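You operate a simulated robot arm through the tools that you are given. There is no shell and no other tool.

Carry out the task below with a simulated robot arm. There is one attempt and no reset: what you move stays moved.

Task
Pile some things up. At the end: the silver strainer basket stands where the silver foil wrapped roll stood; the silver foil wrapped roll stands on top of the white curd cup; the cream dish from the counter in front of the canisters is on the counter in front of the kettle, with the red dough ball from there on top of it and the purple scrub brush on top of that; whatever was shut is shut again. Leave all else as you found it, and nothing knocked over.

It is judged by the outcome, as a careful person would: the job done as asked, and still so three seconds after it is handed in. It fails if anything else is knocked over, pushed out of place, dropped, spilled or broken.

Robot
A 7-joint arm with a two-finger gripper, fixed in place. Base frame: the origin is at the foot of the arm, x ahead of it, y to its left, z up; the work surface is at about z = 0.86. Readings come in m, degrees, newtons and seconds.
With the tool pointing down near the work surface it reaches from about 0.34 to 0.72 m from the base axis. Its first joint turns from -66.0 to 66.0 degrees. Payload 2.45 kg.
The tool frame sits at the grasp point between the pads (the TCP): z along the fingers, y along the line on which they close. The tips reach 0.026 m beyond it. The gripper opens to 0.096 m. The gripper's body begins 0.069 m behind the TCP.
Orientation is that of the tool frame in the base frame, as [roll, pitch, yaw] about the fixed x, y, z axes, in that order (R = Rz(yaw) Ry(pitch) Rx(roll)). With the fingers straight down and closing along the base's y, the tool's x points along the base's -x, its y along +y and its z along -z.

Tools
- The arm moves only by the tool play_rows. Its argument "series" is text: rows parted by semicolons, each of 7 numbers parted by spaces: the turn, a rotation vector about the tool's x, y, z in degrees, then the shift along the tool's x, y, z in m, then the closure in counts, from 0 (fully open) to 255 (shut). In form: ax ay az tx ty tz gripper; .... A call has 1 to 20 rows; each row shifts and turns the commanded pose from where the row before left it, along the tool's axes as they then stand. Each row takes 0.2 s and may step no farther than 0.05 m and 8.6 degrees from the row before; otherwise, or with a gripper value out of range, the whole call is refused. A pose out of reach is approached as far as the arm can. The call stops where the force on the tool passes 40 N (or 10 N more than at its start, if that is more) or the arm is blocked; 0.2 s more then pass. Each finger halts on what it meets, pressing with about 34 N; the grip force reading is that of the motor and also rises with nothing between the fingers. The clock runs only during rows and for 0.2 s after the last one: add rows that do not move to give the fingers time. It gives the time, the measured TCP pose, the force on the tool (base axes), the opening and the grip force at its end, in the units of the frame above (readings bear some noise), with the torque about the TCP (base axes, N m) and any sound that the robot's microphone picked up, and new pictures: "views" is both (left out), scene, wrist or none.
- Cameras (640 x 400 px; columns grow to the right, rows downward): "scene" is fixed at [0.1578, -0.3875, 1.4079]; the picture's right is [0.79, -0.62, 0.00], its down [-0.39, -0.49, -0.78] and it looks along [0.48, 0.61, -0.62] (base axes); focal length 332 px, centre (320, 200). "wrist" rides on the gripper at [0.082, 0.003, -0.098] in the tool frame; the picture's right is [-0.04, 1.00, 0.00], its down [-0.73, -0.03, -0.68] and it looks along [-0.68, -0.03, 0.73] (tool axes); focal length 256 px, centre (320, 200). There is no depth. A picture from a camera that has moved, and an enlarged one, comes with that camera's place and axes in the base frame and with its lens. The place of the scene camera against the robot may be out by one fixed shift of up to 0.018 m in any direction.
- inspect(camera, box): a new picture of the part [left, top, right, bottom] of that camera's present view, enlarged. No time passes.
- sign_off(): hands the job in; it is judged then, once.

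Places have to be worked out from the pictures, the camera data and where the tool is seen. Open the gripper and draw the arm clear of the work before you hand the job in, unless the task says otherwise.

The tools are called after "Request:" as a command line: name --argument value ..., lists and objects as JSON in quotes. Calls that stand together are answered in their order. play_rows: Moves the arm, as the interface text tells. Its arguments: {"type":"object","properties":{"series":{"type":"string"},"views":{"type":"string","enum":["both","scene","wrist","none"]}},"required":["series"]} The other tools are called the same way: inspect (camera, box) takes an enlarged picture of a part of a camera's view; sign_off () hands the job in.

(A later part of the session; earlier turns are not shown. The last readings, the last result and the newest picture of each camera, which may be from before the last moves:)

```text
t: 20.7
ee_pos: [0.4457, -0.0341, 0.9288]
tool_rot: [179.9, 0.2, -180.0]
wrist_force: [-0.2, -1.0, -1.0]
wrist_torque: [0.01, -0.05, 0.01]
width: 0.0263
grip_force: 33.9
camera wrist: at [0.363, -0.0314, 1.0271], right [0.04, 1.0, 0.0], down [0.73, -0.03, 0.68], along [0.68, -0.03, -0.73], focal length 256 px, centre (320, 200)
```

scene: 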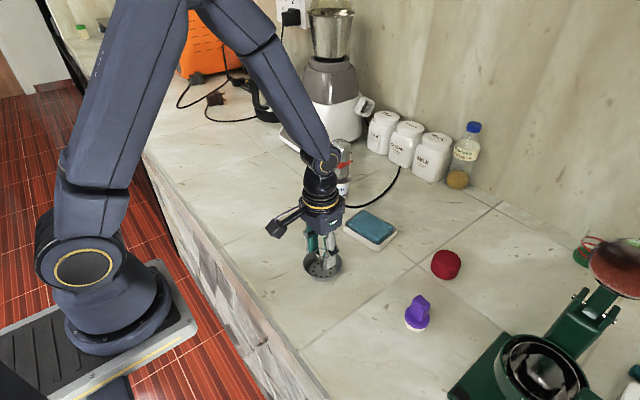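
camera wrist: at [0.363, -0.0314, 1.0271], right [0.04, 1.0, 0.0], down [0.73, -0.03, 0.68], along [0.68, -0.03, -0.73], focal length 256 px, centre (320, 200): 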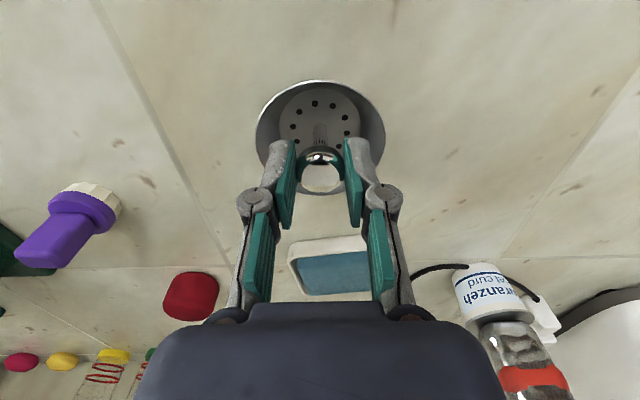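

Held at 0.026 m. I'll lift gently and check that the strainer hangs level.

Request:
play_rows --series "0 0 0 0 0 -0.01 255; 0 0 0 0 0 -0.02 255; 0 0 0 0 0 -0.03 255; 0 0 0 0 0 -0.02 255; 0 0 0 0 0 0 255" --views "both"

Request:
inspect --camera "scene" --box '[270, 160, 390, 290]'

```text
t: 21.9
ee_pos: [0.4477, -0.0343, 1.0081]
tool_rot: [179.9, 0.3, 180.0]
wrist_force: [0.3, -0.4, 0.5]
wrist_torque: [0.0, -0.01, -0.01]
width: 0.0263
grip_force: 33.6
camera wrist: at [0.3641, -0.0302, 1.1058], right [0.04, 1.0, 0.0], down [0.73, -0.03, 0.68], along [0.68, -0.03, -0.73], focal length 256 px, centre (320, 200)
```

scene: 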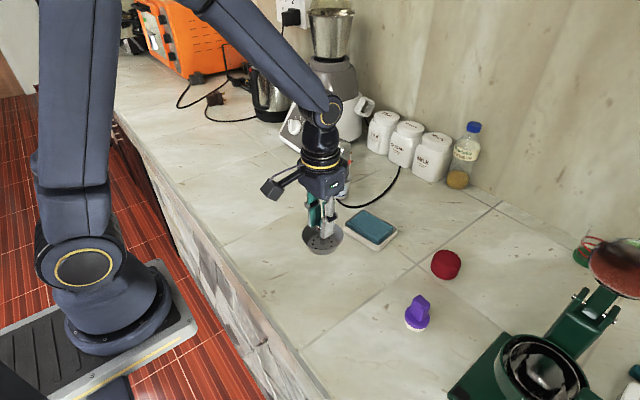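
wrist: 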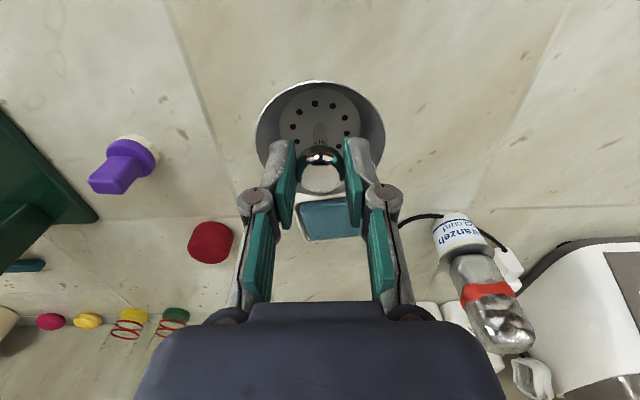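

```text
3.08 times, centred on (330, 225) of scene
camera zoom: at [0.1578, -0.3875, 1.4079], right [0.79, -0.62, 0.0], down [-0.39, -0.49, -0.78], along [0.48, 0.61, -0.62], focal length 1022 px, centre (289, 123)
```

zoom: 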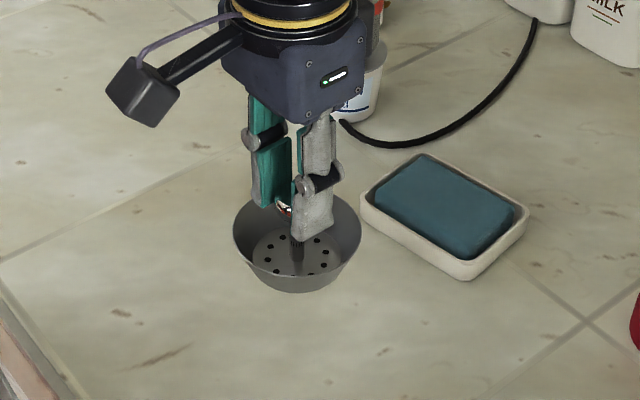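

The strainer hangs level. I'll carry it over to the spot where the roll stood, about (0.416, 0.124).

Request:
play_rows --series "0 0 0 0.003 0.015 0 255; 0 0 0 0.006 0.03 0 255; 0 0 0 0.006 0.034 0 255; 0 0 0 0.006 0.034 0 255; 0 0 0 0.006 0.03 0 255; 0 0 0 0.004 0.016 0 255; 0 0 0 0 0 0 255; 0 0 0 0 0 0 255" --views "both"

Request:
inspect --camera "scene" --box '[210, 130, 330, 260]'

```text
t: 23.7
ee_pos: [0.4163, 0.1258, 1.008]
tool_rot: [179.9, 0.2, -180.0]
wrist_force: [0.2, 1.5, 0.4]
wrist_torque: [0.0, 0.01, 0.0]
width: 0.0262
grip_force: 34.1
camera wrist: at [0.3329, 0.1292, 1.1062], right [0.04, 1.0, 0.0], down [0.73, -0.03, 0.68], along [0.68, -0.03, -0.73], focal length 256 px, centre (320, 200)
```

scene: 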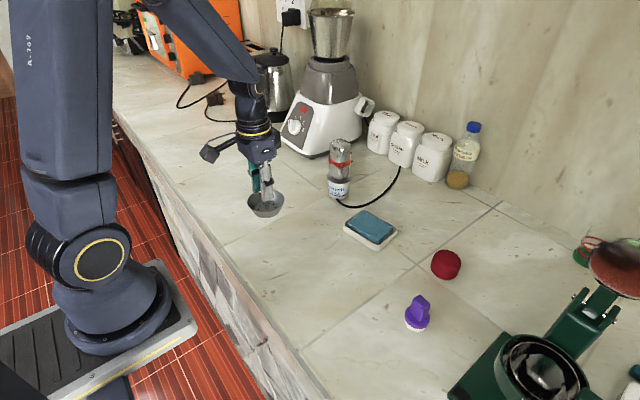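
wrist: 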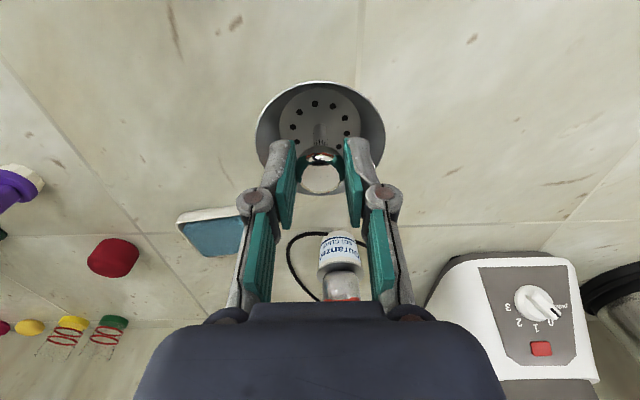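

```text
3.08 times, centred on (270, 195) of scene
camera zoom: at [0.1578, -0.3875, 1.4079], right [0.79, -0.62, 0.0], down [-0.39, -0.49, -0.78], along [0.48, 0.61, -0.62], focal length 1022 px, centre (474, 215)
```

zoom: 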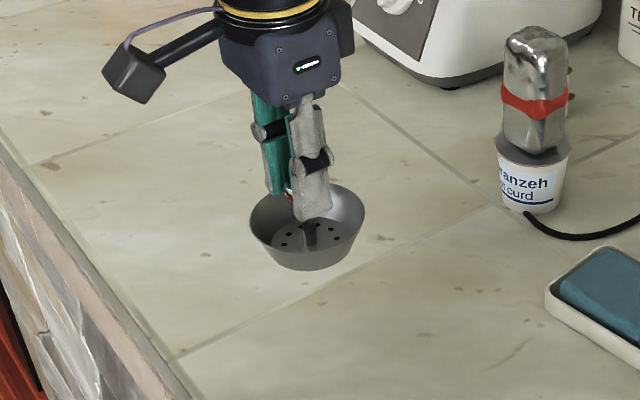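

The strainer is over the spot, with TCP at (0.416, 0.125). I'll lower to just above the surface and then ease down.

Request:
play_rows --series "0 0 0 0 -0.001 0.02 255; 0 0 0 0 0 0.03 255; 0 0 0 0 0 0.018 255; 0 0 0 0 0 0.007 255; 0 0 0 0 0 0 255; 0 0 0 0 0 0.002 255; 0 0 0 0 0 0 255" --views "both"

Request:
inspect --camera "scene" --box '[210, 130, 330, 260]'

```text
t: 25.3
ee_pos: [0.415, 0.1247, 0.93]
tool_rot: [179.9, 0.3, -180.0]
wrist_force: [0.3, 0.5, -0.6]
wrist_torque: [0.03, 0.0, -0.01]
width: 0.0263
grip_force: 34.4
camera wrist: at [0.3322, 0.1278, 1.0289], right [0.04, 1.0, 0.0], down [0.73, -0.03, 0.68], along [0.68, -0.03, -0.73], focal length 256 px, centre (320, 200)
```

scene: 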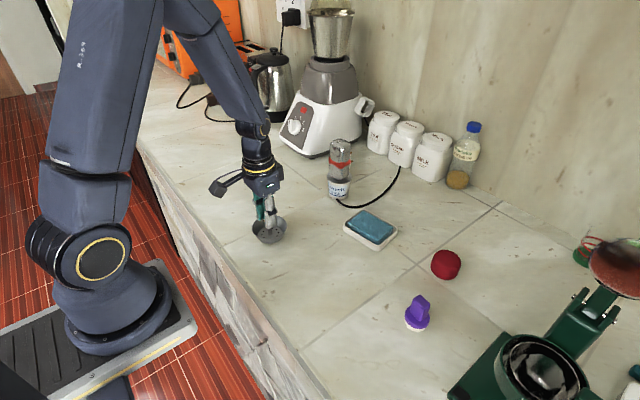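
wrist: 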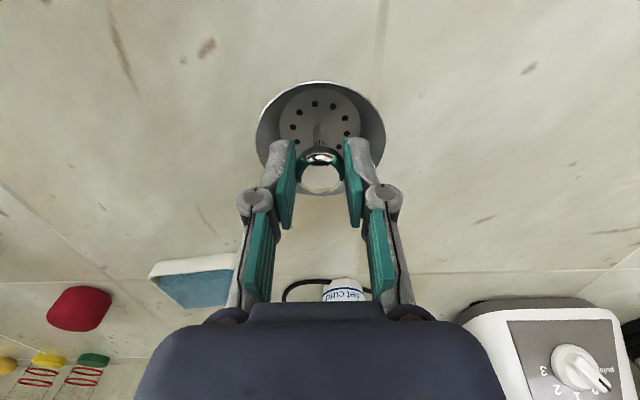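

```text
3.08 times, centred on (270, 195) of scene
camera zoom: at [0.1578, -0.3875, 1.4079], right [0.79, -0.62, 0.0], down [-0.39, -0.49, -0.78], along [0.48, 0.61, -0.62], focal length 1022 px, centre (474, 215)
```

zoom: 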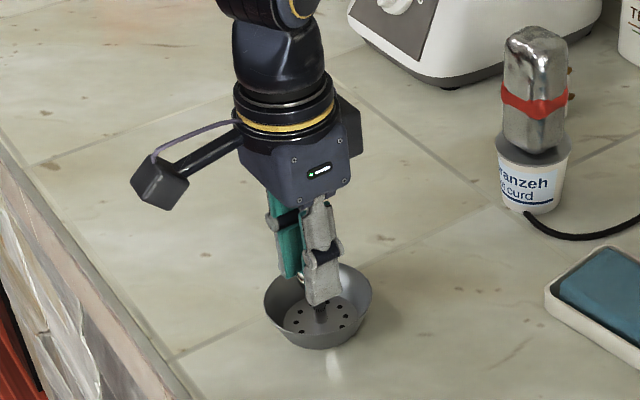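

Position matches the roll's old spot and there is no contact yet. I'll ease down the last 1–2 mm.

Request:
play_rows --series "0 0 0 0 0 0.001 255; 0 0 0 0 0 0 255" --views "none"

Request:
play_rows --series "0 0 0 0 0 0.001 255; 0 0 0 0 0 0 255" --views "none"

```text
t: 25.9
ee_pos: [0.4145, 0.1247, 0.9302]
tool_rot: [179.9, 0.3, 180.0]
wrist_force: [0.9, -0.8, -0.6]
wrist_torque: [-0.01, 0.0, 0.01]
width: 0.0261
grip_force: 34.1
```

```text
t: 26.5
ee_pos: [0.4159, 0.1236, 0.9298]
tool_rot: [179.9, 0.3, 179.9]
wrist_force: [0.1, 0.6, -0.9]
wrist_torque: [0.02, -0.02, -0.03]
width: 0.0263
grip_force: 34.1
```

Still no contact force, so I'll continue down in 1 mm steps.

Request:
play_rows --series "0 0 0 0 0 0.001 255; 0 0 0 0 0 0 255" --views "none"

Request:
play_rows --series "0 0 0 0 0 0.001 255; 0 0 0 0 0 0 255" --views "none"

```text
t: 27.1
ee_pos: [0.4155, 0.1244, 0.9282]
tool_rot: [179.9, 0.4, 180.0]
wrist_force: [-3.9, -1.4, 17.9]
wrist_torque: [-0.02, 0.2, 0.01]
width: 0.0261
grip_force: 34.2
```

```text
t: 27.7
ee_pos: [0.4155, 0.1253, 0.9273]
tool_rot: [179.9, 0.6, 179.9]
wrist_force: [-1.9, -2.5, 23.3]
wrist_torque: [-0.05, -0.09, -0.03]
width: 0.0264
grip_force: 34.1
```

Contact is made at 18–23 N. I'll back off 1.5 mm, open to the same partial width and lift straight up.

Request:
play_rows --series "0 0 0 0 0 -0.0015 255; 0 0 0 0 0 0 200; 0 0 0 0 0 0 160; 0 0 0 0 0 0 138; 0 0 0 0 0 0 138; 0 0 0 0 0 -0.015 138; 0 0 0 0 0 -0.035 138; 0 0 0 0 0 -0.04 138; 0 0 0 0 0 0 138" --views "both"

Request:
inspect --camera "scene" --box '[210, 130, 330, 260]'

```text
t: 29.7
ee_pos: [0.4145, 0.1244, 1.0191]
tool_rot: [179.9, 0.3, -179.9]
wrist_force: [-0.2, 0.8, -0.2]
wrist_torque: [0.03, 0.01, 0.03]
width: 0.0442
grip_force: 0.1
camera wrist: at [0.3325, 0.1284, 1.1172], right [0.04, 1.0, 0.0], down [0.73, -0.03, 0.68], along [0.68, -0.03, -0.73], focal length 256 px, centre (320, 200)
```

scene: 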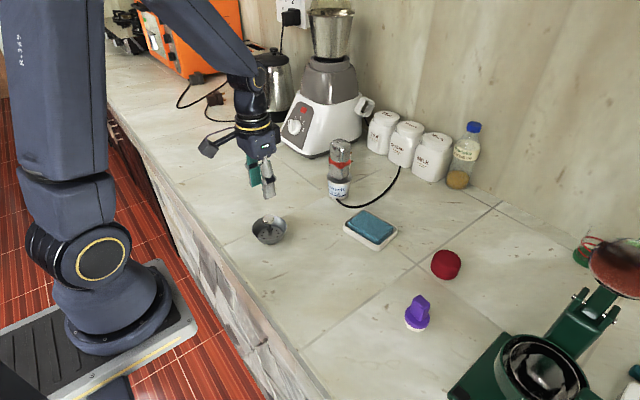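
wrist: 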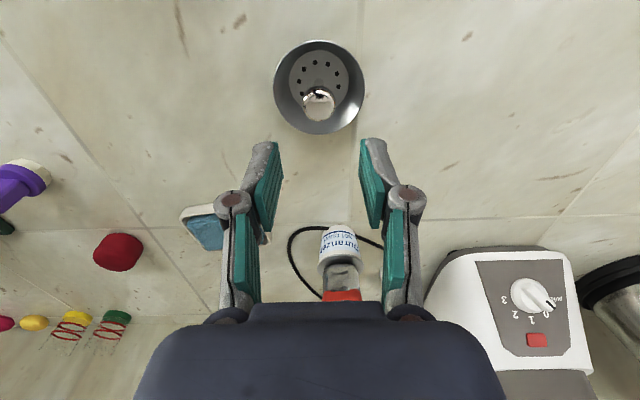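

```text
3.08 times, centred on (270, 195) of scene
camera zoom: at [0.1578, -0.3875, 1.4079], right [0.79, -0.62, 0.0], down [-0.39, -0.49, -0.78], along [0.48, 0.61, -0.62], focal length 1022 px, centre (474, 215)
```

zoom: 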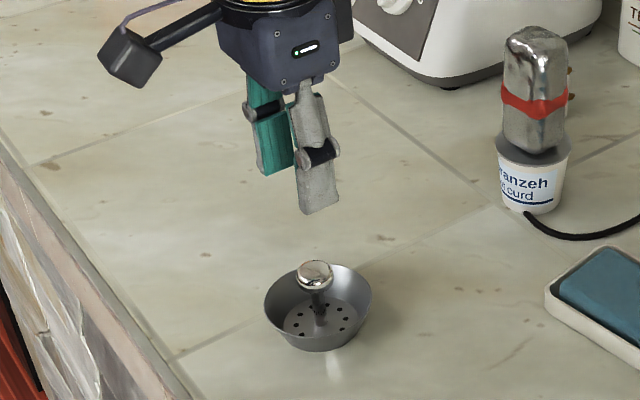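

The strainer is set down cleanly. Next I'll scout the area in front of the kettle at a height to choose where the dish should go.

Request:
play_rows --series "0 0 0 0 0 -0.04 60; 0 0 0 0 0.02 -0.04 0; 0 0 0 0.004 0.035 -0.03 0; 0 0 0 0.005 0.04 -0.01 0; 0 0 0 0.005 0.04 -0.01 0; 0 0 0 0.005 0.04 0 0; 0 0 0 0.005 0.04 0 0; 0 0 0 0.005 0.04 0 0; 0 0 0 0.005 0.03 0 0; 0 0 0 0 0 0 0" --views "both"

Request:
inspect --camera "wrist" --box '[240, 0, 640, 250]'

```text
t: 31.9
ee_pos: [0.3801, 0.41, 1.1488]
tool_rot: [179.8, 0.3, 179.9]
wrist_force: [-1.2, -0.9, -0.4]
wrist_torque: [-0.02, -0.01, -0.01]
width: 0.096
grip_force: 0.0
camera wrist: at [0.2981, 0.4117, 1.2466], right [0.04, 1.0, 0.0], down [0.73, -0.03, 0.68], along [0.68, -0.03, -0.73], focal length 256 px, centre (320, 200)
```

scene: 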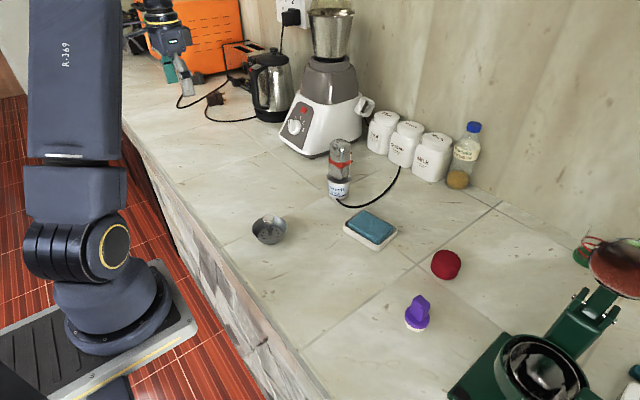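
wrist: 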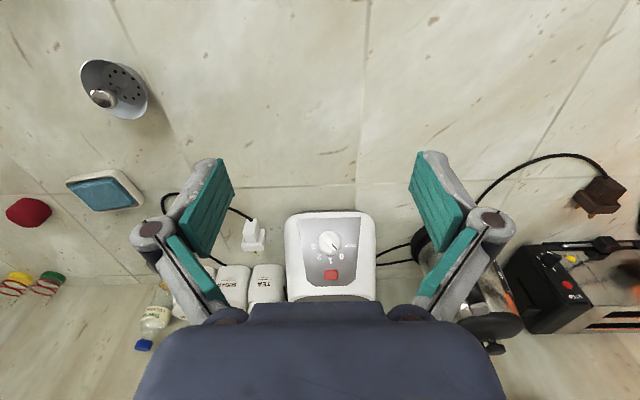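

```text
1.60 times, centred on (440, 125) of wrist
camera zoom: at [0.2981, 0.4117, 1.2466], right [0.04, 1.0, 0.0], down [0.73, -0.03, 0.68], along [0.68, -0.03, -0.73], focal length 410 px, centre (128, 320)
```

zoom: 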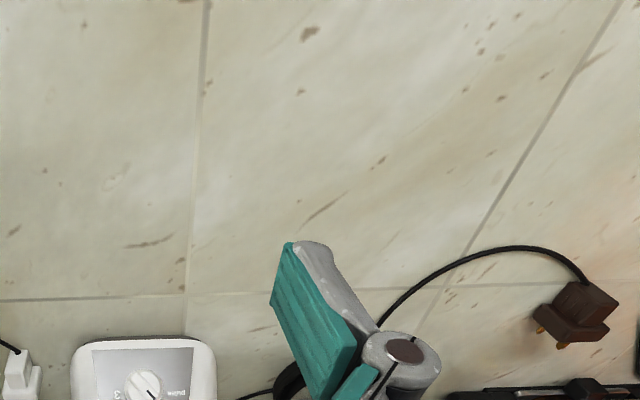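

The mixer's front face spans roughly y 0.33–0.50, and the kettle and its cable lie beyond y 0.6. I'll turn the wrist camera toward the kettle to locate it better.

Request:
play_rows --series "0 0 -8 0 0 0 0; 0 0 -8 0 0 0 0; 0 0 -8 0 0 0 0; 0 0 -8 0 0 0 0; 0 0 -8 0 0 0 0; 0 0 0 0 0 0 0" --views "both"

Request:
inspect --camera "wrist" --box '[160, 60, 560, 310]'

```text
t: 33.3
ee_pos: [0.3813, 0.4084, 1.1483]
tool_rot: [-179.8, 0.3, -139.9]
wrist_force: [0.1, -1.2, 0.4]
wrist_torque: [0.0, 0.0, -0.02]
width: 0.096
grip_force: 0.0
camera wrist: at [0.3152, 0.3582, 1.2461], right [-0.61, 0.79, 0.0], down [0.58, 0.45, 0.68], along [0.54, 0.42, -0.73], focal length 256 px, centre (320, 200)
```

scene: 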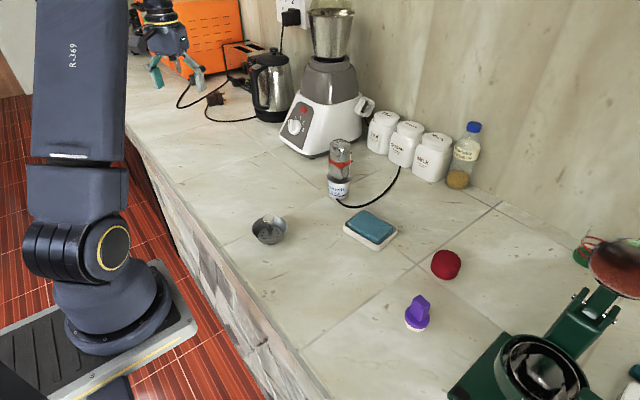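
wrist: 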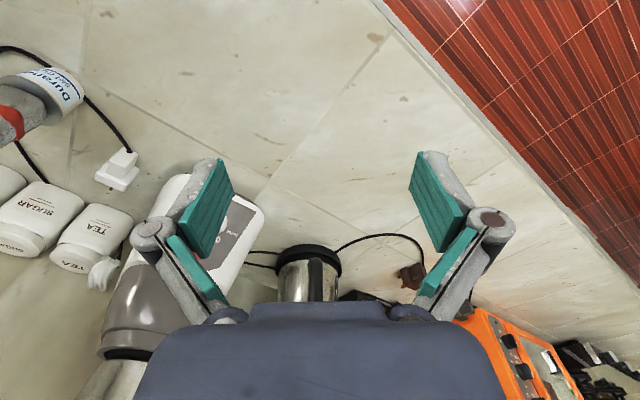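

```text
1.60 times, centred on (360, 185) of wrist
camera zoom: at [0.3152, 0.3582, 1.2461], right [-0.61, 0.79, 0.0], down [0.58, 0.45, 0.68], along [0.54, 0.42, -0.73], focal length 410 px, centre (256, 224)
```

zoom: 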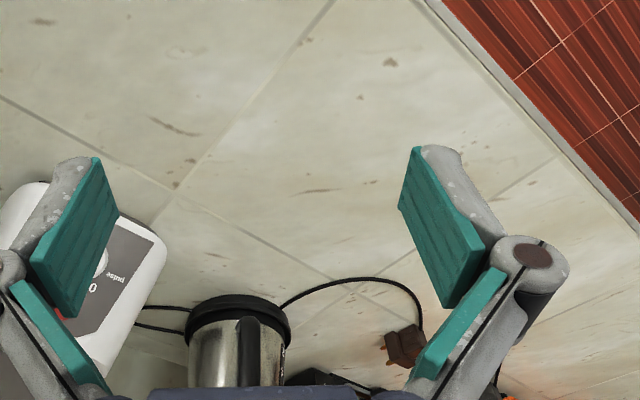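

The kettle base sits about (0.80, 0.70), with its cable beyond y 0.7. The spot in front of it that the arm might reach is near (0.40, 0.60), clear counter. I'll test the reach there with empty fingers, well above the surface.

Request:
play_rows --series "0 0 0 -0.0229 0.0225 0.025 0; 0 0 0 -0.0229 0.0225 0.025 0; 0 0 0 -0.0229 0.0225 0.025 0; 0 0 0 -0.0229 0.0225 0.025 0; 0 0 0 -0.0229 0.0225 0.025 0; 0 0 0 -0.0229 0.0225 0.025 0; 0 0 0 0 0 0 0; 0 0 0 0 0 0 0" --views "both"

```text
t: 35.1
ee_pos: [0.3765, 0.5566, 0.9898]
tool_rot: [-179.8, 0.3, -140.1]
wrist_force: [-0.2, 0.0, -0.2]
wrist_torque: [-0.01, -0.01, 0.02]
width: 0.096
grip_force: 0.0
out of reach, approached as far as the arm can: row 5, 6
camera wrist: at [0.312, 0.5067, 1.0879], right [-0.61, 0.79, 0.0], down [0.58, 0.45, 0.68], along [0.54, 0.42, -0.73], focal length 256 px, centre (320, 200)
```

scene: 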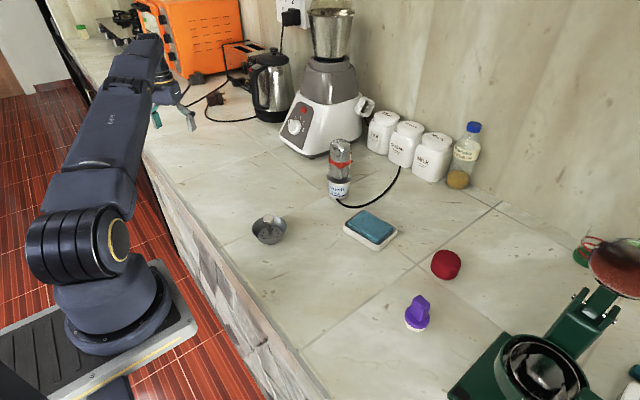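
wrist: 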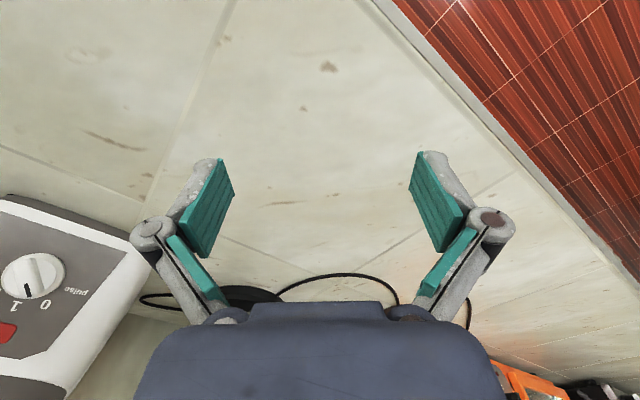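

The reach at z ≈ 0.99 ends near r = 0.67. Reach should grow closer to the surface, so I'll lower 0.09 m over this clear stretch of counter to see how far it extends.

Request:
play_rows --series "0 0 0 0 0 0.03 0; 0 0 0 0 0 0.03 0; 0 0 0 0 0 0.03 0; 0 0 0 0 0 0 0; 0 0 0 0 0 0 0" --views "wrist"

```text
t: 36.3
ee_pos: [0.3784, 0.558, 0.8984]
tool_rot: [-179.7, 0.3, -140.0]
wrist_force: [-1.2, 0.1, 0.1]
wrist_torque: [0.01, -0.01, -0.01]
width: 0.096
grip_force: 0.1
camera wrist: at [0.3128, 0.5085, 0.9962], right [-0.61, 0.79, 0.0], down [0.58, 0.45, 0.68], along [0.54, 0.42, -0.73], focal length 256 px, centre (320, 200)
```

wrist: 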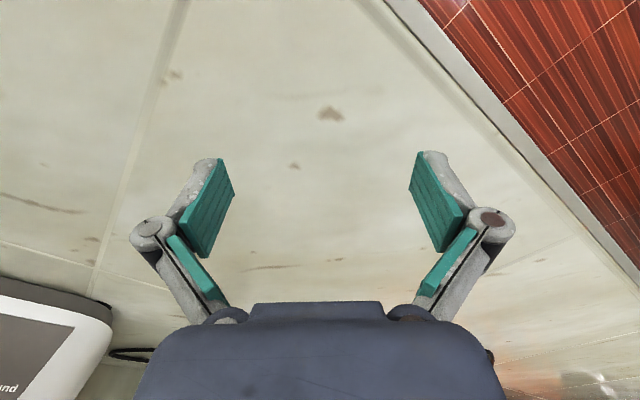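

At this height the arm reached (0.378, 0.558, 0.898). I'll push radially outward here to find the limit near the surface.

Request:
play_rows --series "0 0 0 -0.012 0.0034 0 0; 0 0 0 -0.012 0.0034 0 0; 0 0 0 -0.012 0.0034 0 0; 0 0 0 -0.012 0.0034 0 0; 0 0 0 0 0 0 0; 0 0 0 0 0 0 0" --views "none"

```text
t: 37.7
ee_pos: [0.3823, 0.5605, 0.899]
tool_rot: [-179.9, 0.3, -140.0]
wrist_force: [0.5, -0.7, -0.3]
wrist_torque: [0.02, 0.01, -0.01]
width: 0.0962
grip_force: 0.0
out of reach, approached as far as the arm can: row 1, 2, 3, 4
```

Vertical reach here seems to stop near r = 0.68. I'll check whether it is a radial or an azimuth limit by sliding tangentially towards +y.

Request:
play_rows --series "0 0 0 0.0077 0.0236 -0.01 0; 0 0 0 0.0077 0.0236 -0.01 0; 0 0 0 0 0 0 0; 0 0 0 0 0 0 0" --views "scene"

```text
t: 38.7
ee_pos: [0.3503, 0.5747, 0.9116]
tool_rot: [-179.9, 0.3, -140.2]
wrist_force: [1.3, -0.6, 0.1]
wrist_torque: [0.02, 0.0, -0.01]
width: 0.0964
grip_force: 0.1
out of reach, approached as far as the arm can: row 2
```

scene: 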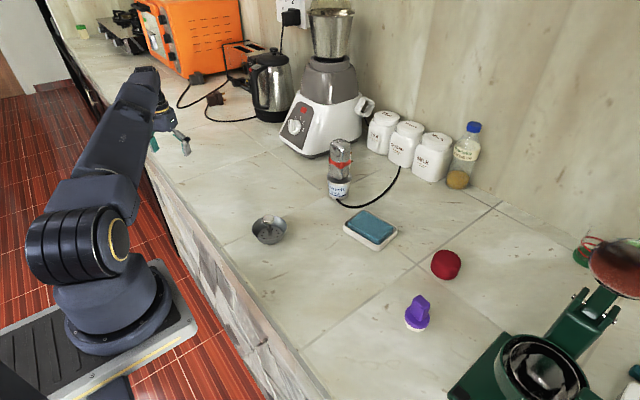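

That position is r = 0.673 at about 58.6° azimuth. I'll turn the gripper yaw to match the arm's azimuth and try extending again, to see if posture was limiting.

Request:
play_rows --series "0 0 -8 0.01 0 0 0; 0 0 -8 0.01 0 0 0; 0 0 -4 0.01 0 0 0; 0 0 0 -0.015 0 0 0; 0 0 0 -0.015 0 0 0; 0 0 0 -0.015 0 0 0; 0 0 0 -0.015 0 0 0; 0 0 0 -0.015 0 0 0; 0 0 0 0 0 0 0; 0 0 0 0 0 0 0" --views "none"

```text
t: 40.9
ee_pos: [0.3733, 0.5659, 0.912]
tool_rot: [-179.8, 0.2, -120.0]
wrist_force: [-1.0, 0.6, 0.1]
wrist_torque: [-0.01, 0.01, 0.0]
width: 0.0959
grip_force: 0.0
out of reach, approached as far as the arm can: row 5, 6, 7, 8
```

Vertical-tool reach is about 0.678 here. I'll try tilting the fingers outward by 15° and see how much farther it gets, staying above the surface.

Request:
play_rows --series "0 0 0 0 0 -0.02 0; 0 -8 0 0 0 0 0; 0 -7 0 0 0 0 0; 0 0 0 -0.0145 0 0.0039 0; 0 0 0 -0.0145 0 0.0039 0; 0 0 0 -0.0145 0 0.0039 0; 0 0 0 -0.0145 0 0.0039 0; 0 0 0 -0.0145 0 0.0039 0; 0 0 0 0 0 0 0; 0 0 0 0 0 0 0" --views "both"

```text
t: 43.1
ee_pos: [0.4012, 0.6109, 0.9324]
tool_rot: [-179.7, 15.3, -119.9]
wrist_force: [-0.4, -0.2, -0.2]
wrist_torque: [-0.01, -0.02, 0.0]
width: 0.0957
grip_force: 0.0
out of reach, approached as far as the arm can: row 7, 8
camera wrist: at [0.3469, 0.5233, 1.0062], right [-0.85, 0.53, 0.01], down [0.29, 0.45, 0.85], along [0.45, 0.72, -0.53], focal length 256 px, centre (320, 200)
```

scene: 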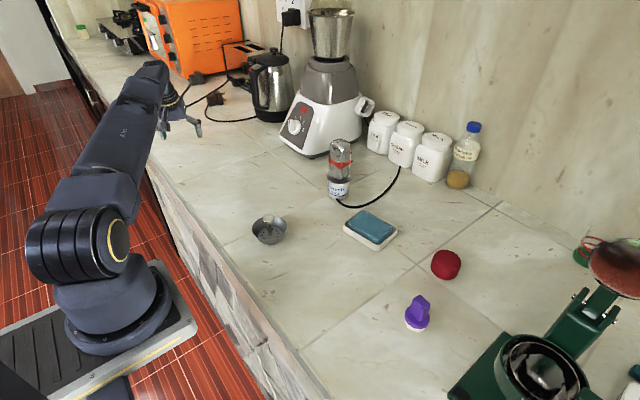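
wrist: 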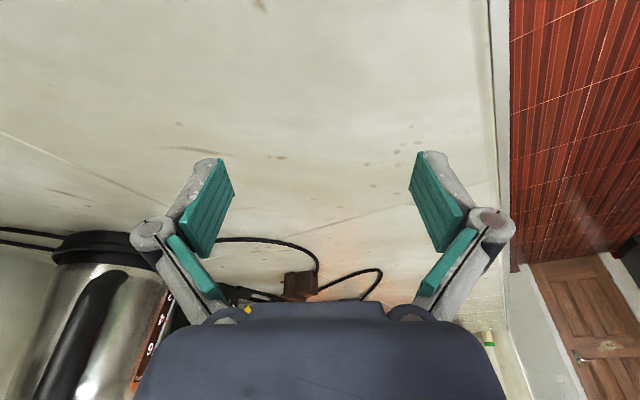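

With a 15° outward tilt the arm reaches (0.401, 0.611), so I'll use that tilt for all three placings, with the dish about (0.392, 0.592). First I'll retract up and inward, then turn the yaw to suit the dish's short side, keeping the tilt.

Request:
play_rows --series "0 0 0 0.01 0 -0.04 0; 0 0 0 0.01 0 -0.04 0; 0 0 0 0.01 0 -0.04 0; 0 0 0 0.01 0 -0.04 0; 0 0 0 0.01 0 -0.04 0; -2.07 0 -7.73 0 0 0 0; -2.07 0 -7.73 0 0 0 0; -2.07 0 -7.73 0 0 0 0; -2.07 0 -7.73 0 0 0 0; -1.81 0 -6.76 0 0 0 0; 0 0 0 0 0 0 0" --views "both"

```text
t: 45.5
ee_pos: [0.3523, 0.5238, 1.1108]
tool_rot: [-179.6, 15.0, -80.8]
wrist_force: [-0.1, -0.1, -0.2]
wrist_torque: [-0.01, 0.0, 0.06]
width: 0.0961
grip_force: 0.0
camera wrist: at [0.3644, 0.4216, 1.1854], right [-0.99, -0.12, 0.0], down [-0.06, 0.53, 0.85], along [-0.1, 0.84, -0.53], focal length 256 px, centre (320, 200)
```

scene: 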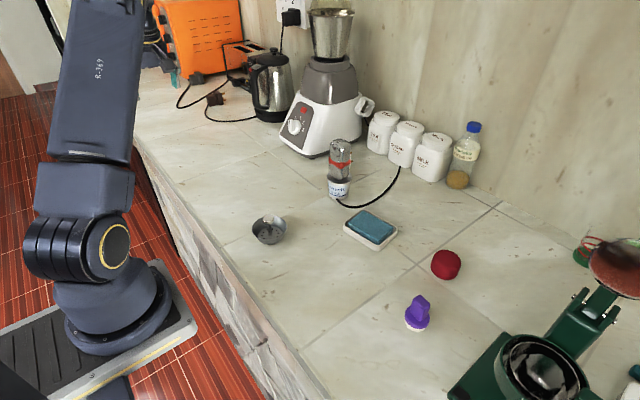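
wrist: 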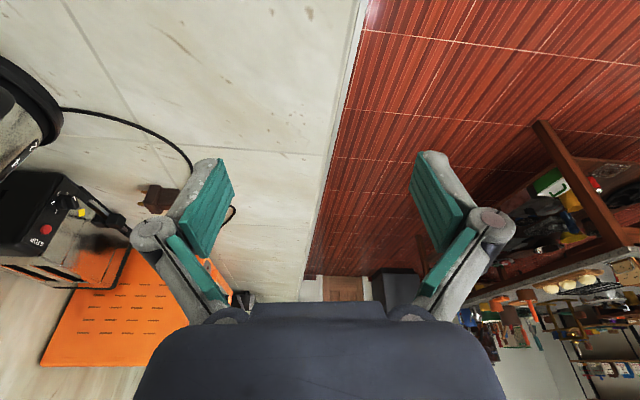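

The tilt and yaw are as intended. I'll now travel back along the counter at height toward the dish side.

Request:
play_rows --series "0 0 0 0.0205 0.0007 -0.0055 0; 0 0 0 0.0407 0.0013 -0.0109 0; 0 0 0 0.0407 0.0013 -0.0109 0; 0 0 0 0.0407 0.0013 -0.0109 0; 0 0 0 0.0407 0.0013 -0.0109 0; 0 0 0 0.0407 0.0013 -0.0109 0; 0 0 0 0.0407 0.0013 -0.0109 0; 0 0 0 0.0407 0.0013 -0.0109 0; 0 0 0 0.0407 0.0013 -0.0109 0; 0 0 0 0.0407 0.0013 -0.0109 0; 0 0 0 0.0407 0.0013 -0.0109 0; 0 0 0 0.0407 0.0013 -0.0109 0; 0 0 0 0.0407 0.0013 -0.0109 0; 0 0 0 0.0205 0.0007 -0.0055 0; 0 0 0 0 0 0 0" --views "both"

```text
t: 48.7
ee_pos: [0.4204, -0.021, 1.1112]
tool_rot: [-179.5, 15.0, -80.9]
wrist_force: [0.5, 0.1, 0.3]
wrist_torque: [-0.04, 0.0, 0.03]
width: 0.0959
grip_force: 0.0
camera wrist: at [0.4326, -0.1242, 1.1847], right [-0.99, -0.12, 0.0], down [-0.06, 0.53, 0.85], along [-0.1, 0.84, -0.53], focal length 256 px, centre (320, 200)
```

scene: 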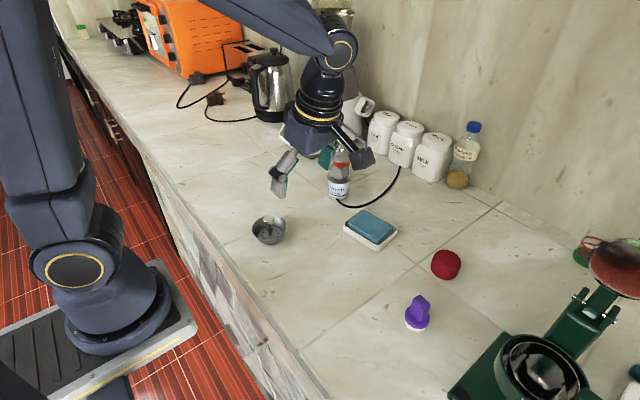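
wrist: 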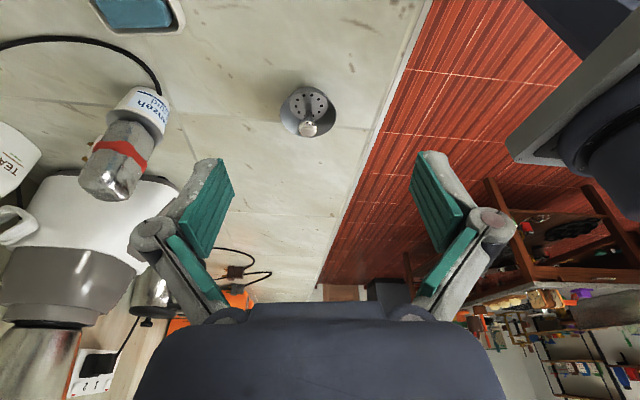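

Next I'll move over toward the dish, staying on its -y side, for a close view.

Request:
play_rows --series "0 0 0 0.0196 -0.034 0.0134 0; 0 0 0 0.0196 -0.034 0.0134 0; 0 0 0 0.0196 -0.034 0.0134 0; 0 0 0 0.0196 -0.034 0.0134 0; 0 0 0 0.0196 -0.034 0.0134 0; 0 0 0 0 0 0 0; 0 0 0 0 0 0 0" --views "both"

Request:
inspect --camera "wrist" --box '[220, 20, 420, 160]'

```text
t: 50.3
ee_pos: [0.6013, -0.0705, 1.0216]
tool_rot: [-179.6, 15.0, -80.8]
wrist_force: [-0.4, -0.2, 0.1]
wrist_torque: [-0.01, 0.02, 0.02]
width: 0.0962
grip_force: 0.1
camera wrist: at [0.6145, -0.1744, 1.0954], right [-0.99, -0.12, 0.0], down [-0.06, 0.53, 0.85], along [-0.1, 0.84, -0.53], focal length 256 px, centre (320, 200)
```

scene: 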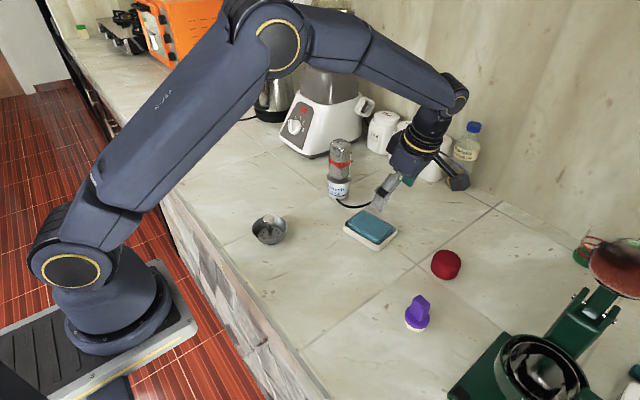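
wrist: 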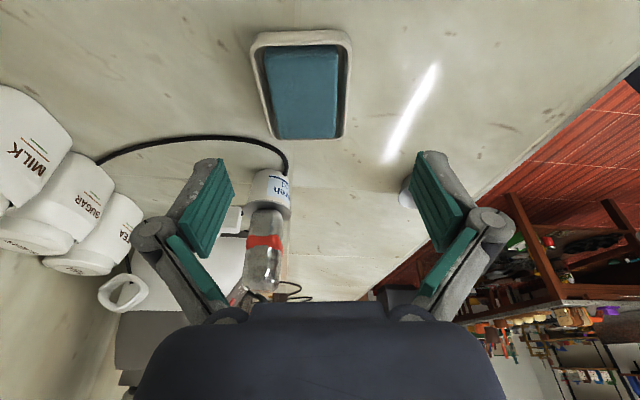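

```text
2.86 times, centred on (320, 90) of wrist
camera zoom: at [0.6145, -0.1744, 1.0954], right [-0.99, -0.12, 0.0], down [-0.06, 0.53, 0.85], along [-0.1, 0.84, -0.53], focal length 731 px, centre (320, 514)
```

zoom: 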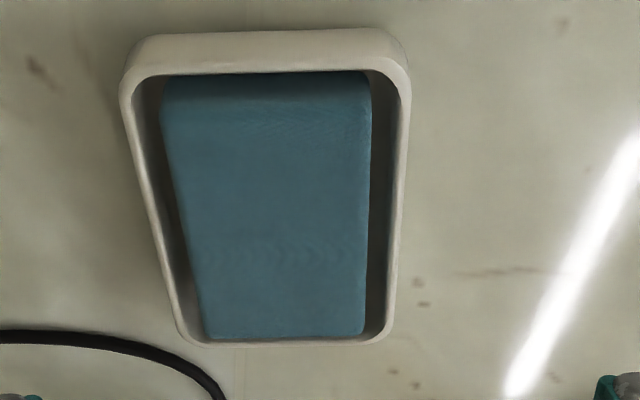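

The dish measures about 0.081 × 0.098 m, centred near (0.608, -0.016) and turned about 8°, which matches the gripper. I'll lower to z ≈ 0.945 over it and re-check the finger clearance.

Request:
play_rows --series "0 0 0 -0.0094 -0.005 0.029 0; 0 0 0 -0.0094 -0.005 0.029 0; 0 0 0 -0.0094 -0.0049 0.0289 0; 0 0 0 0 0 0 0; 0 0 0 0 0 0 0" --views "both"

Request:
inspect --camera "wrist" --box '[180, 60, 460, 240]'

Request:
inspect --camera "scene" --box '[310, 150, 440, 270]'

```text
t: 51.5
ee_pos: [0.6093, -0.0192, 0.9429]
tool_rot: [-179.5, 14.9, -80.9]
wrist_force: [0.7, -0.2, -0.1]
wrist_torque: [0.01, -0.01, 0.01]
width: 0.096
grip_force: 0.1
camera wrist: at [0.6217, -0.1226, 1.0166], right [-0.99, -0.12, 0.0], down [-0.06, 0.53, 0.85], along [-0.1, 0.84, -0.53], focal length 256 px, centre (320, 200)
```

scene: 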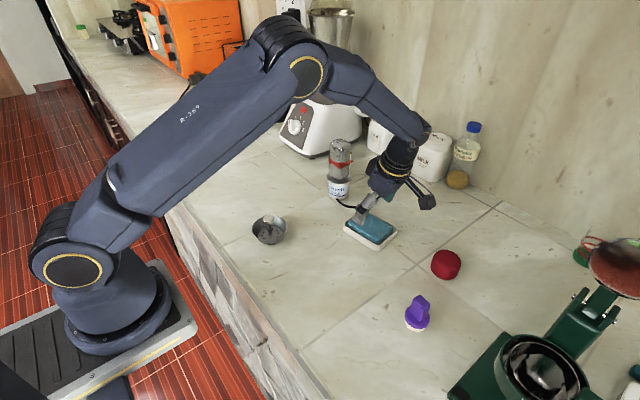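
wrist: 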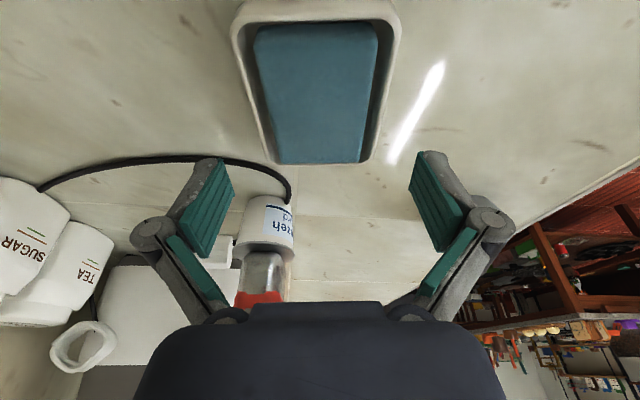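

```text
2.22 times, centred on (320, 150) of wrist
camera zoom: at [0.6217, -0.1226, 1.0166], right [-0.99, -0.12, 0.0], down [-0.06, 0.53, 0.85], along [-0.1, 0.84, -0.53], focal length 569 px, centre (320, 311)
```

zoom: 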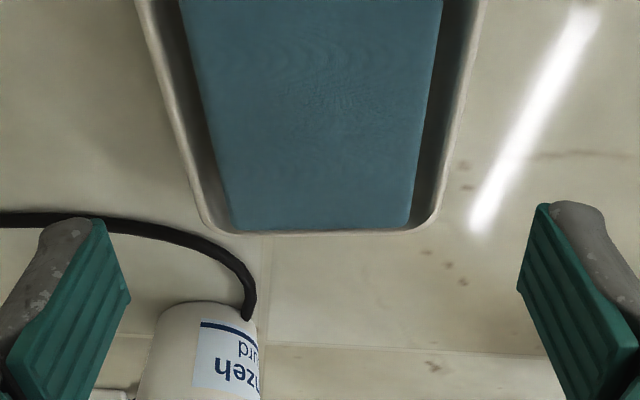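

```text
3.33 times, centred on (375, 210) of scene
camera zoom: at [0.1578, -0.3875, 1.4079], right [0.79, -0.62, 0.0], down [-0.39, -0.49, -0.78], along [0.48, 0.61, -0.62], focal length 1107 px, centre (137, 167)
```

zoom: 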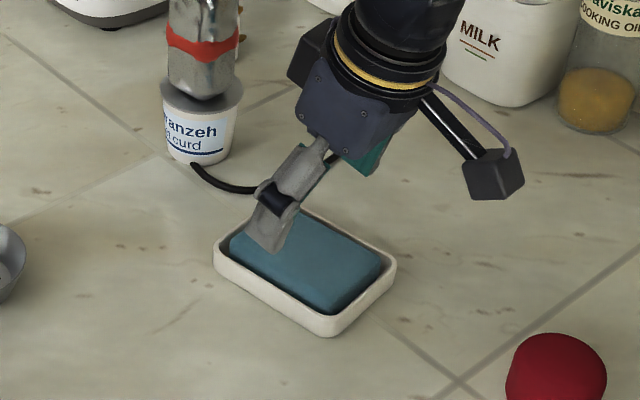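

The dish is centred between the open fingers to within about 2 mm, with roughly 7 mm clearance each side. I'll descend vertically to z ≈ 0.891.

Request:
play_rows --series "0 0 0 0.0045 -0.001 0.0168 0; 0 0 0 0.0045 0 0.0168 0; 0 0 0 0.0034 0 0.0126 0; 0 0 0 0 0 0 0; 0 0 0 0 0 0 0" --views "both"

Request:
inspect --camera "scene" --box '[310, 150, 440, 270]'

```text
t: 52.7
ee_pos: [0.61, -0.0179, 0.8958]
tool_rot: [-179.7, 15.0, -81.0]
wrist_force: [1.0, 0.1, 1.2]
wrist_torque: [-0.02, 0.04, 0.01]
width: 0.096
grip_force: 0.1
camera wrist: at [0.6225, -0.1213, 0.9699], right [-0.99, -0.12, 0.0], down [-0.06, 0.53, 0.85], along [-0.1, 0.84, -0.53], focal length 256 px, centre (320, 200)
```

scene: 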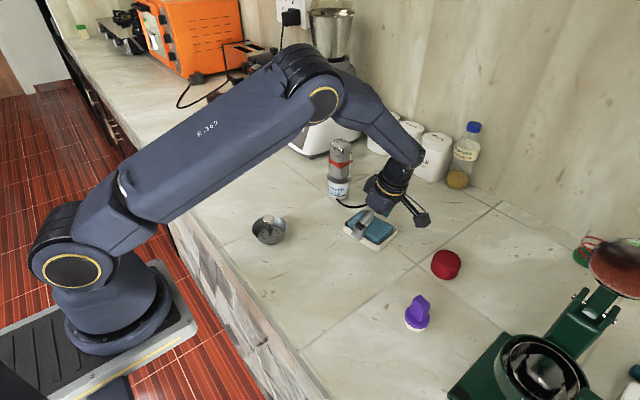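
wrist: 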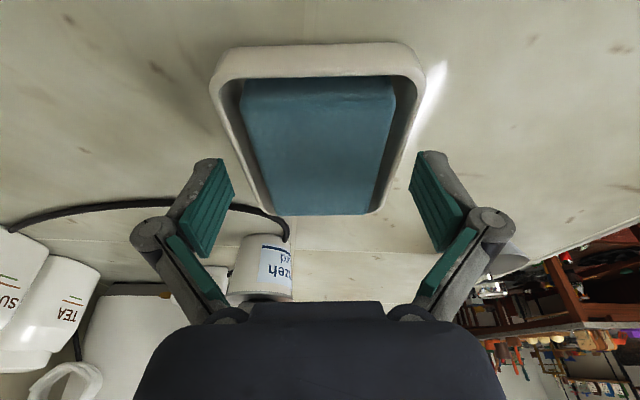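

```text
3.33 times, centred on (375, 210) of scene
camera zoom: at [0.1578, -0.3875, 1.4079], right [0.79, -0.62, 0.0], down [-0.39, -0.49, -0.78], along [0.48, 0.61, -0.62], focal length 1107 px, centre (137, 167)
```

zoom: 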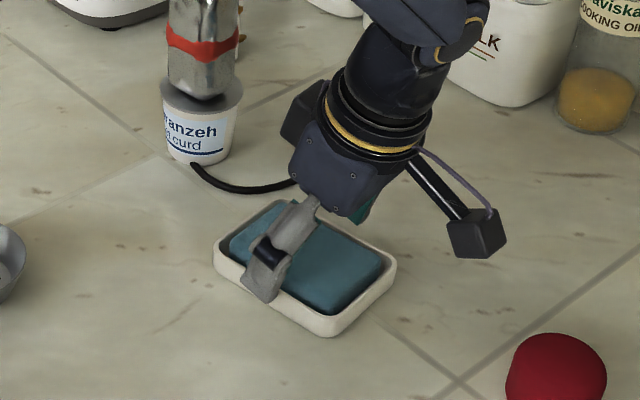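

The near finger sits just outside the dish wall and nothing is touching. I'll go down another 4.5 mm and then close.

Request:
play_rows --series "0 0 0 0.0012 0 0.0044 0; 0 0 0 0 0 0 0; 0 0 0 0 0 0 20; 0 0 0 0 0 0 40; 0 0 0 0 0 0 60; 0 0 0 0 0 0 90; 0 0 0 0 0 0 255; 0 0 0 0 0 0 255" --views "both"

Request:
inspect --camera "scene" --box '[310, 150, 440, 270]'

```text
t: 54.5
ee_pos: [0.6111, -0.0179, 0.8919]
tool_rot: [-179.5, 15.0, -80.8]
wrist_force: [-0.9, -0.1, 2.8]
wrist_torque: [-0.07, 0.1, -0.09]
width: 0.0847
grip_force: 33.0
camera wrist: at [0.6225, -0.1212, 0.9656], right [-0.99, -0.12, 0.0], down [-0.06, 0.53, 0.85], along [-0.1, 0.84, -0.53], focal length 256 px, centre (320, 200)
```

scene: 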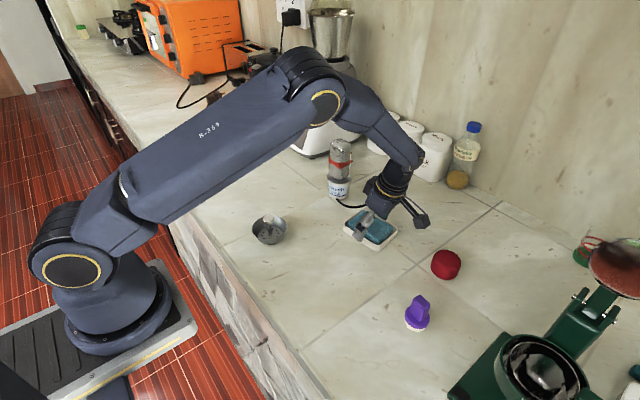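
wrist: 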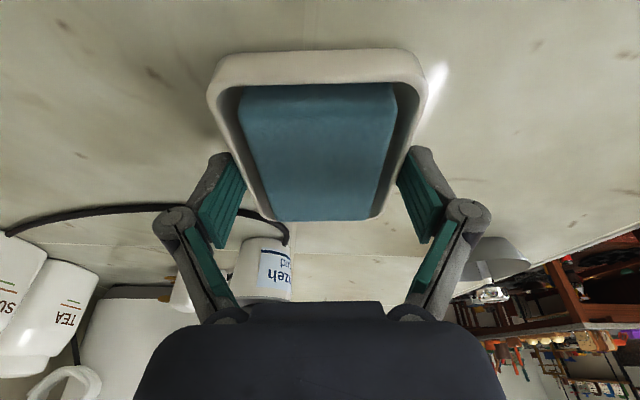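

```text
3.33 times, centred on (375, 210) of scene
camera zoom: at [0.1577, -0.3875, 1.4079], right [0.79, -0.62, 0.0], down [-0.39, -0.49, -0.78], along [0.48, 0.61, -0.62], focal length 1107 px, centre (137, 167)
```

zoom: 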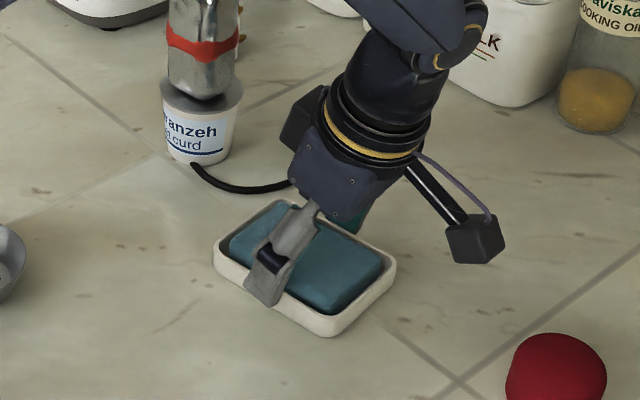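

Gripped at 0.085 m. I'll lift vertically a little and check that the dish comes up level with the soap inside.

Request:
play_rows --series "0 0 0 -0.0026 0 -0.0097 255; 0 0 0 -0.0026 0 -0.0097 255; 0 0 0 -0.0026 0 -0.0097 255; 0 0 0 0 0 0 255" --views "both"

Request:
inspect --camera "scene" --box '[310, 150, 440, 270]'

```text
t: 55.5
ee_pos: [0.6107, -0.0176, 0.9222]
tool_rot: [-179.7, 15.0, -80.9]
wrist_force: [0.4, 0.0, -1.5]
wrist_torque: [-0.01, 0.04, -0.01]
width: 0.0845
grip_force: 34.4
camera wrist: at [0.6227, -0.1205, 0.9966], right [-0.99, -0.12, 0.0], down [-0.06, 0.53, 0.85], along [-0.1, 0.84, -0.53], focal length 256 px, centre (320, 200)
```

scene: 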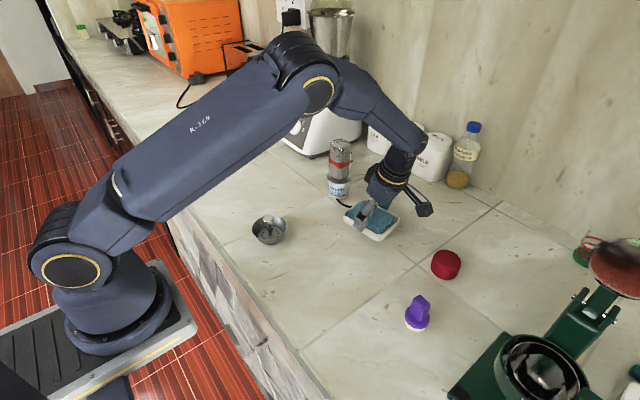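
wrist: 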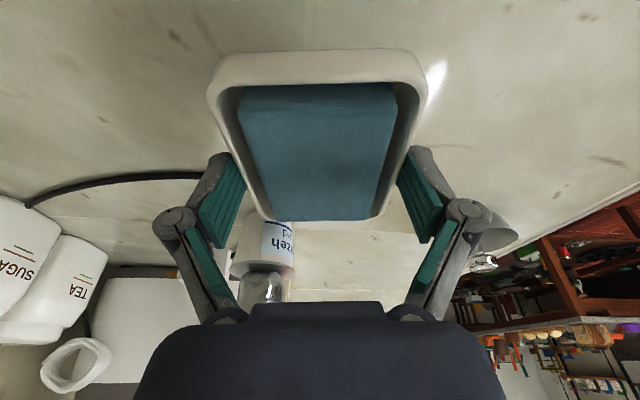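

```text
3.33 times, centred on (375, 210) of scene
camera zoom: at [0.1578, -0.3875, 1.4079], right [0.79, -0.62, 0.0], down [-0.39, -0.49, -0.78], along [0.48, 0.61, -0.62], focal length 1107 px, centre (137, 167)
```

zoom: 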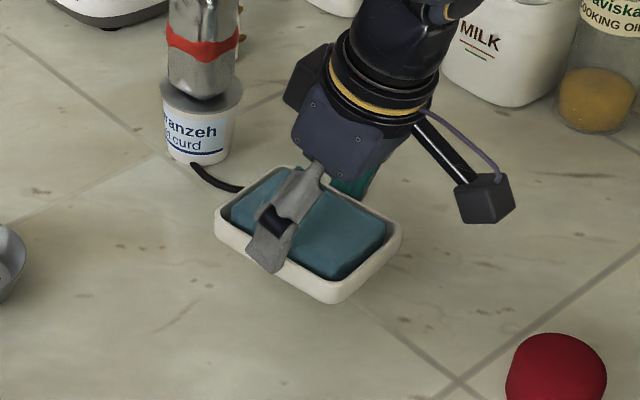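

The dish came up level and firmly held. I'll raise it well clear, bring it inward away from the roll, then check.

Request:
play_rows --series "0 0 0 -0.0045 0 -0.0169 255; 0 0 0 -0.0091 0 -0.0338 255; 0 0 0 -0.0091 0 -0.0338 255; 0 0 0 -0.0091 0 -0.0338 255; 0 0 0 -0.0045 0 -0.0169 255; 0 0 0 -0.003 0.02 0.0008 255; 0 0 0 -0.006 0.0395 0.0016 255; 0 0 0 -0.006 0.0395 0.0016 255; 0 0 0 -0.006 0.0395 0.0016 255; 0 0 0 -0.006 0.0395 0.0016 255; 0 0 0 -0.003 0.0195 0.0008 255; 0 0 0 0 0 0 255" --views "both"

```text
t: 58.1
ee_pos: [0.4089, -0.0167, 1.0622]
tool_rot: [-179.6, 15.1, -81.0]
wrist_force: [0.3, -0.2, -2.2]
wrist_torque: [0.0, 0.0, 0.0]
width: 0.0846
grip_force: 33.9
camera wrist: at [0.4214, -0.1195, 1.1363], right [-0.99, -0.12, 0.0], down [-0.06, 0.53, 0.85], along [-0.1, 0.84, -0.53], focal length 256 px, centre (320, 200)
```

scene: 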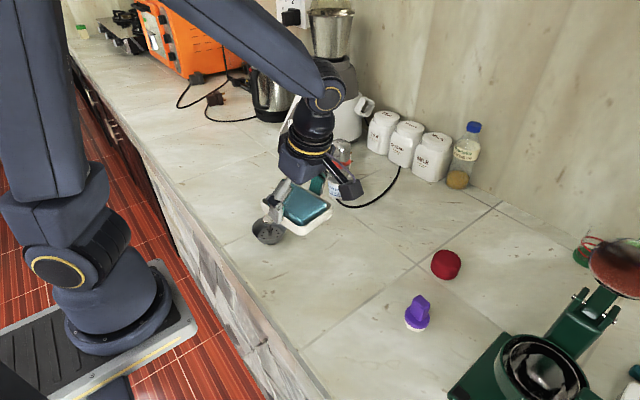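
wrist: 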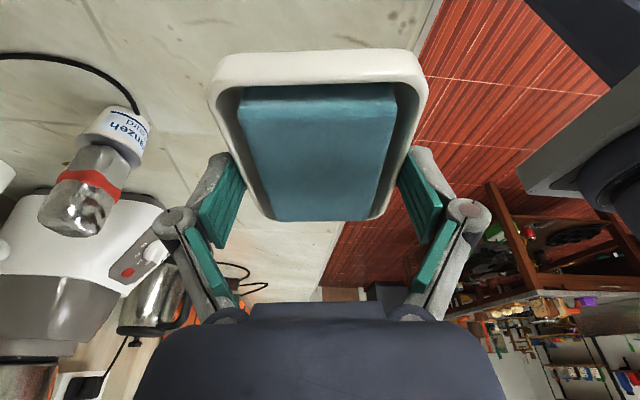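

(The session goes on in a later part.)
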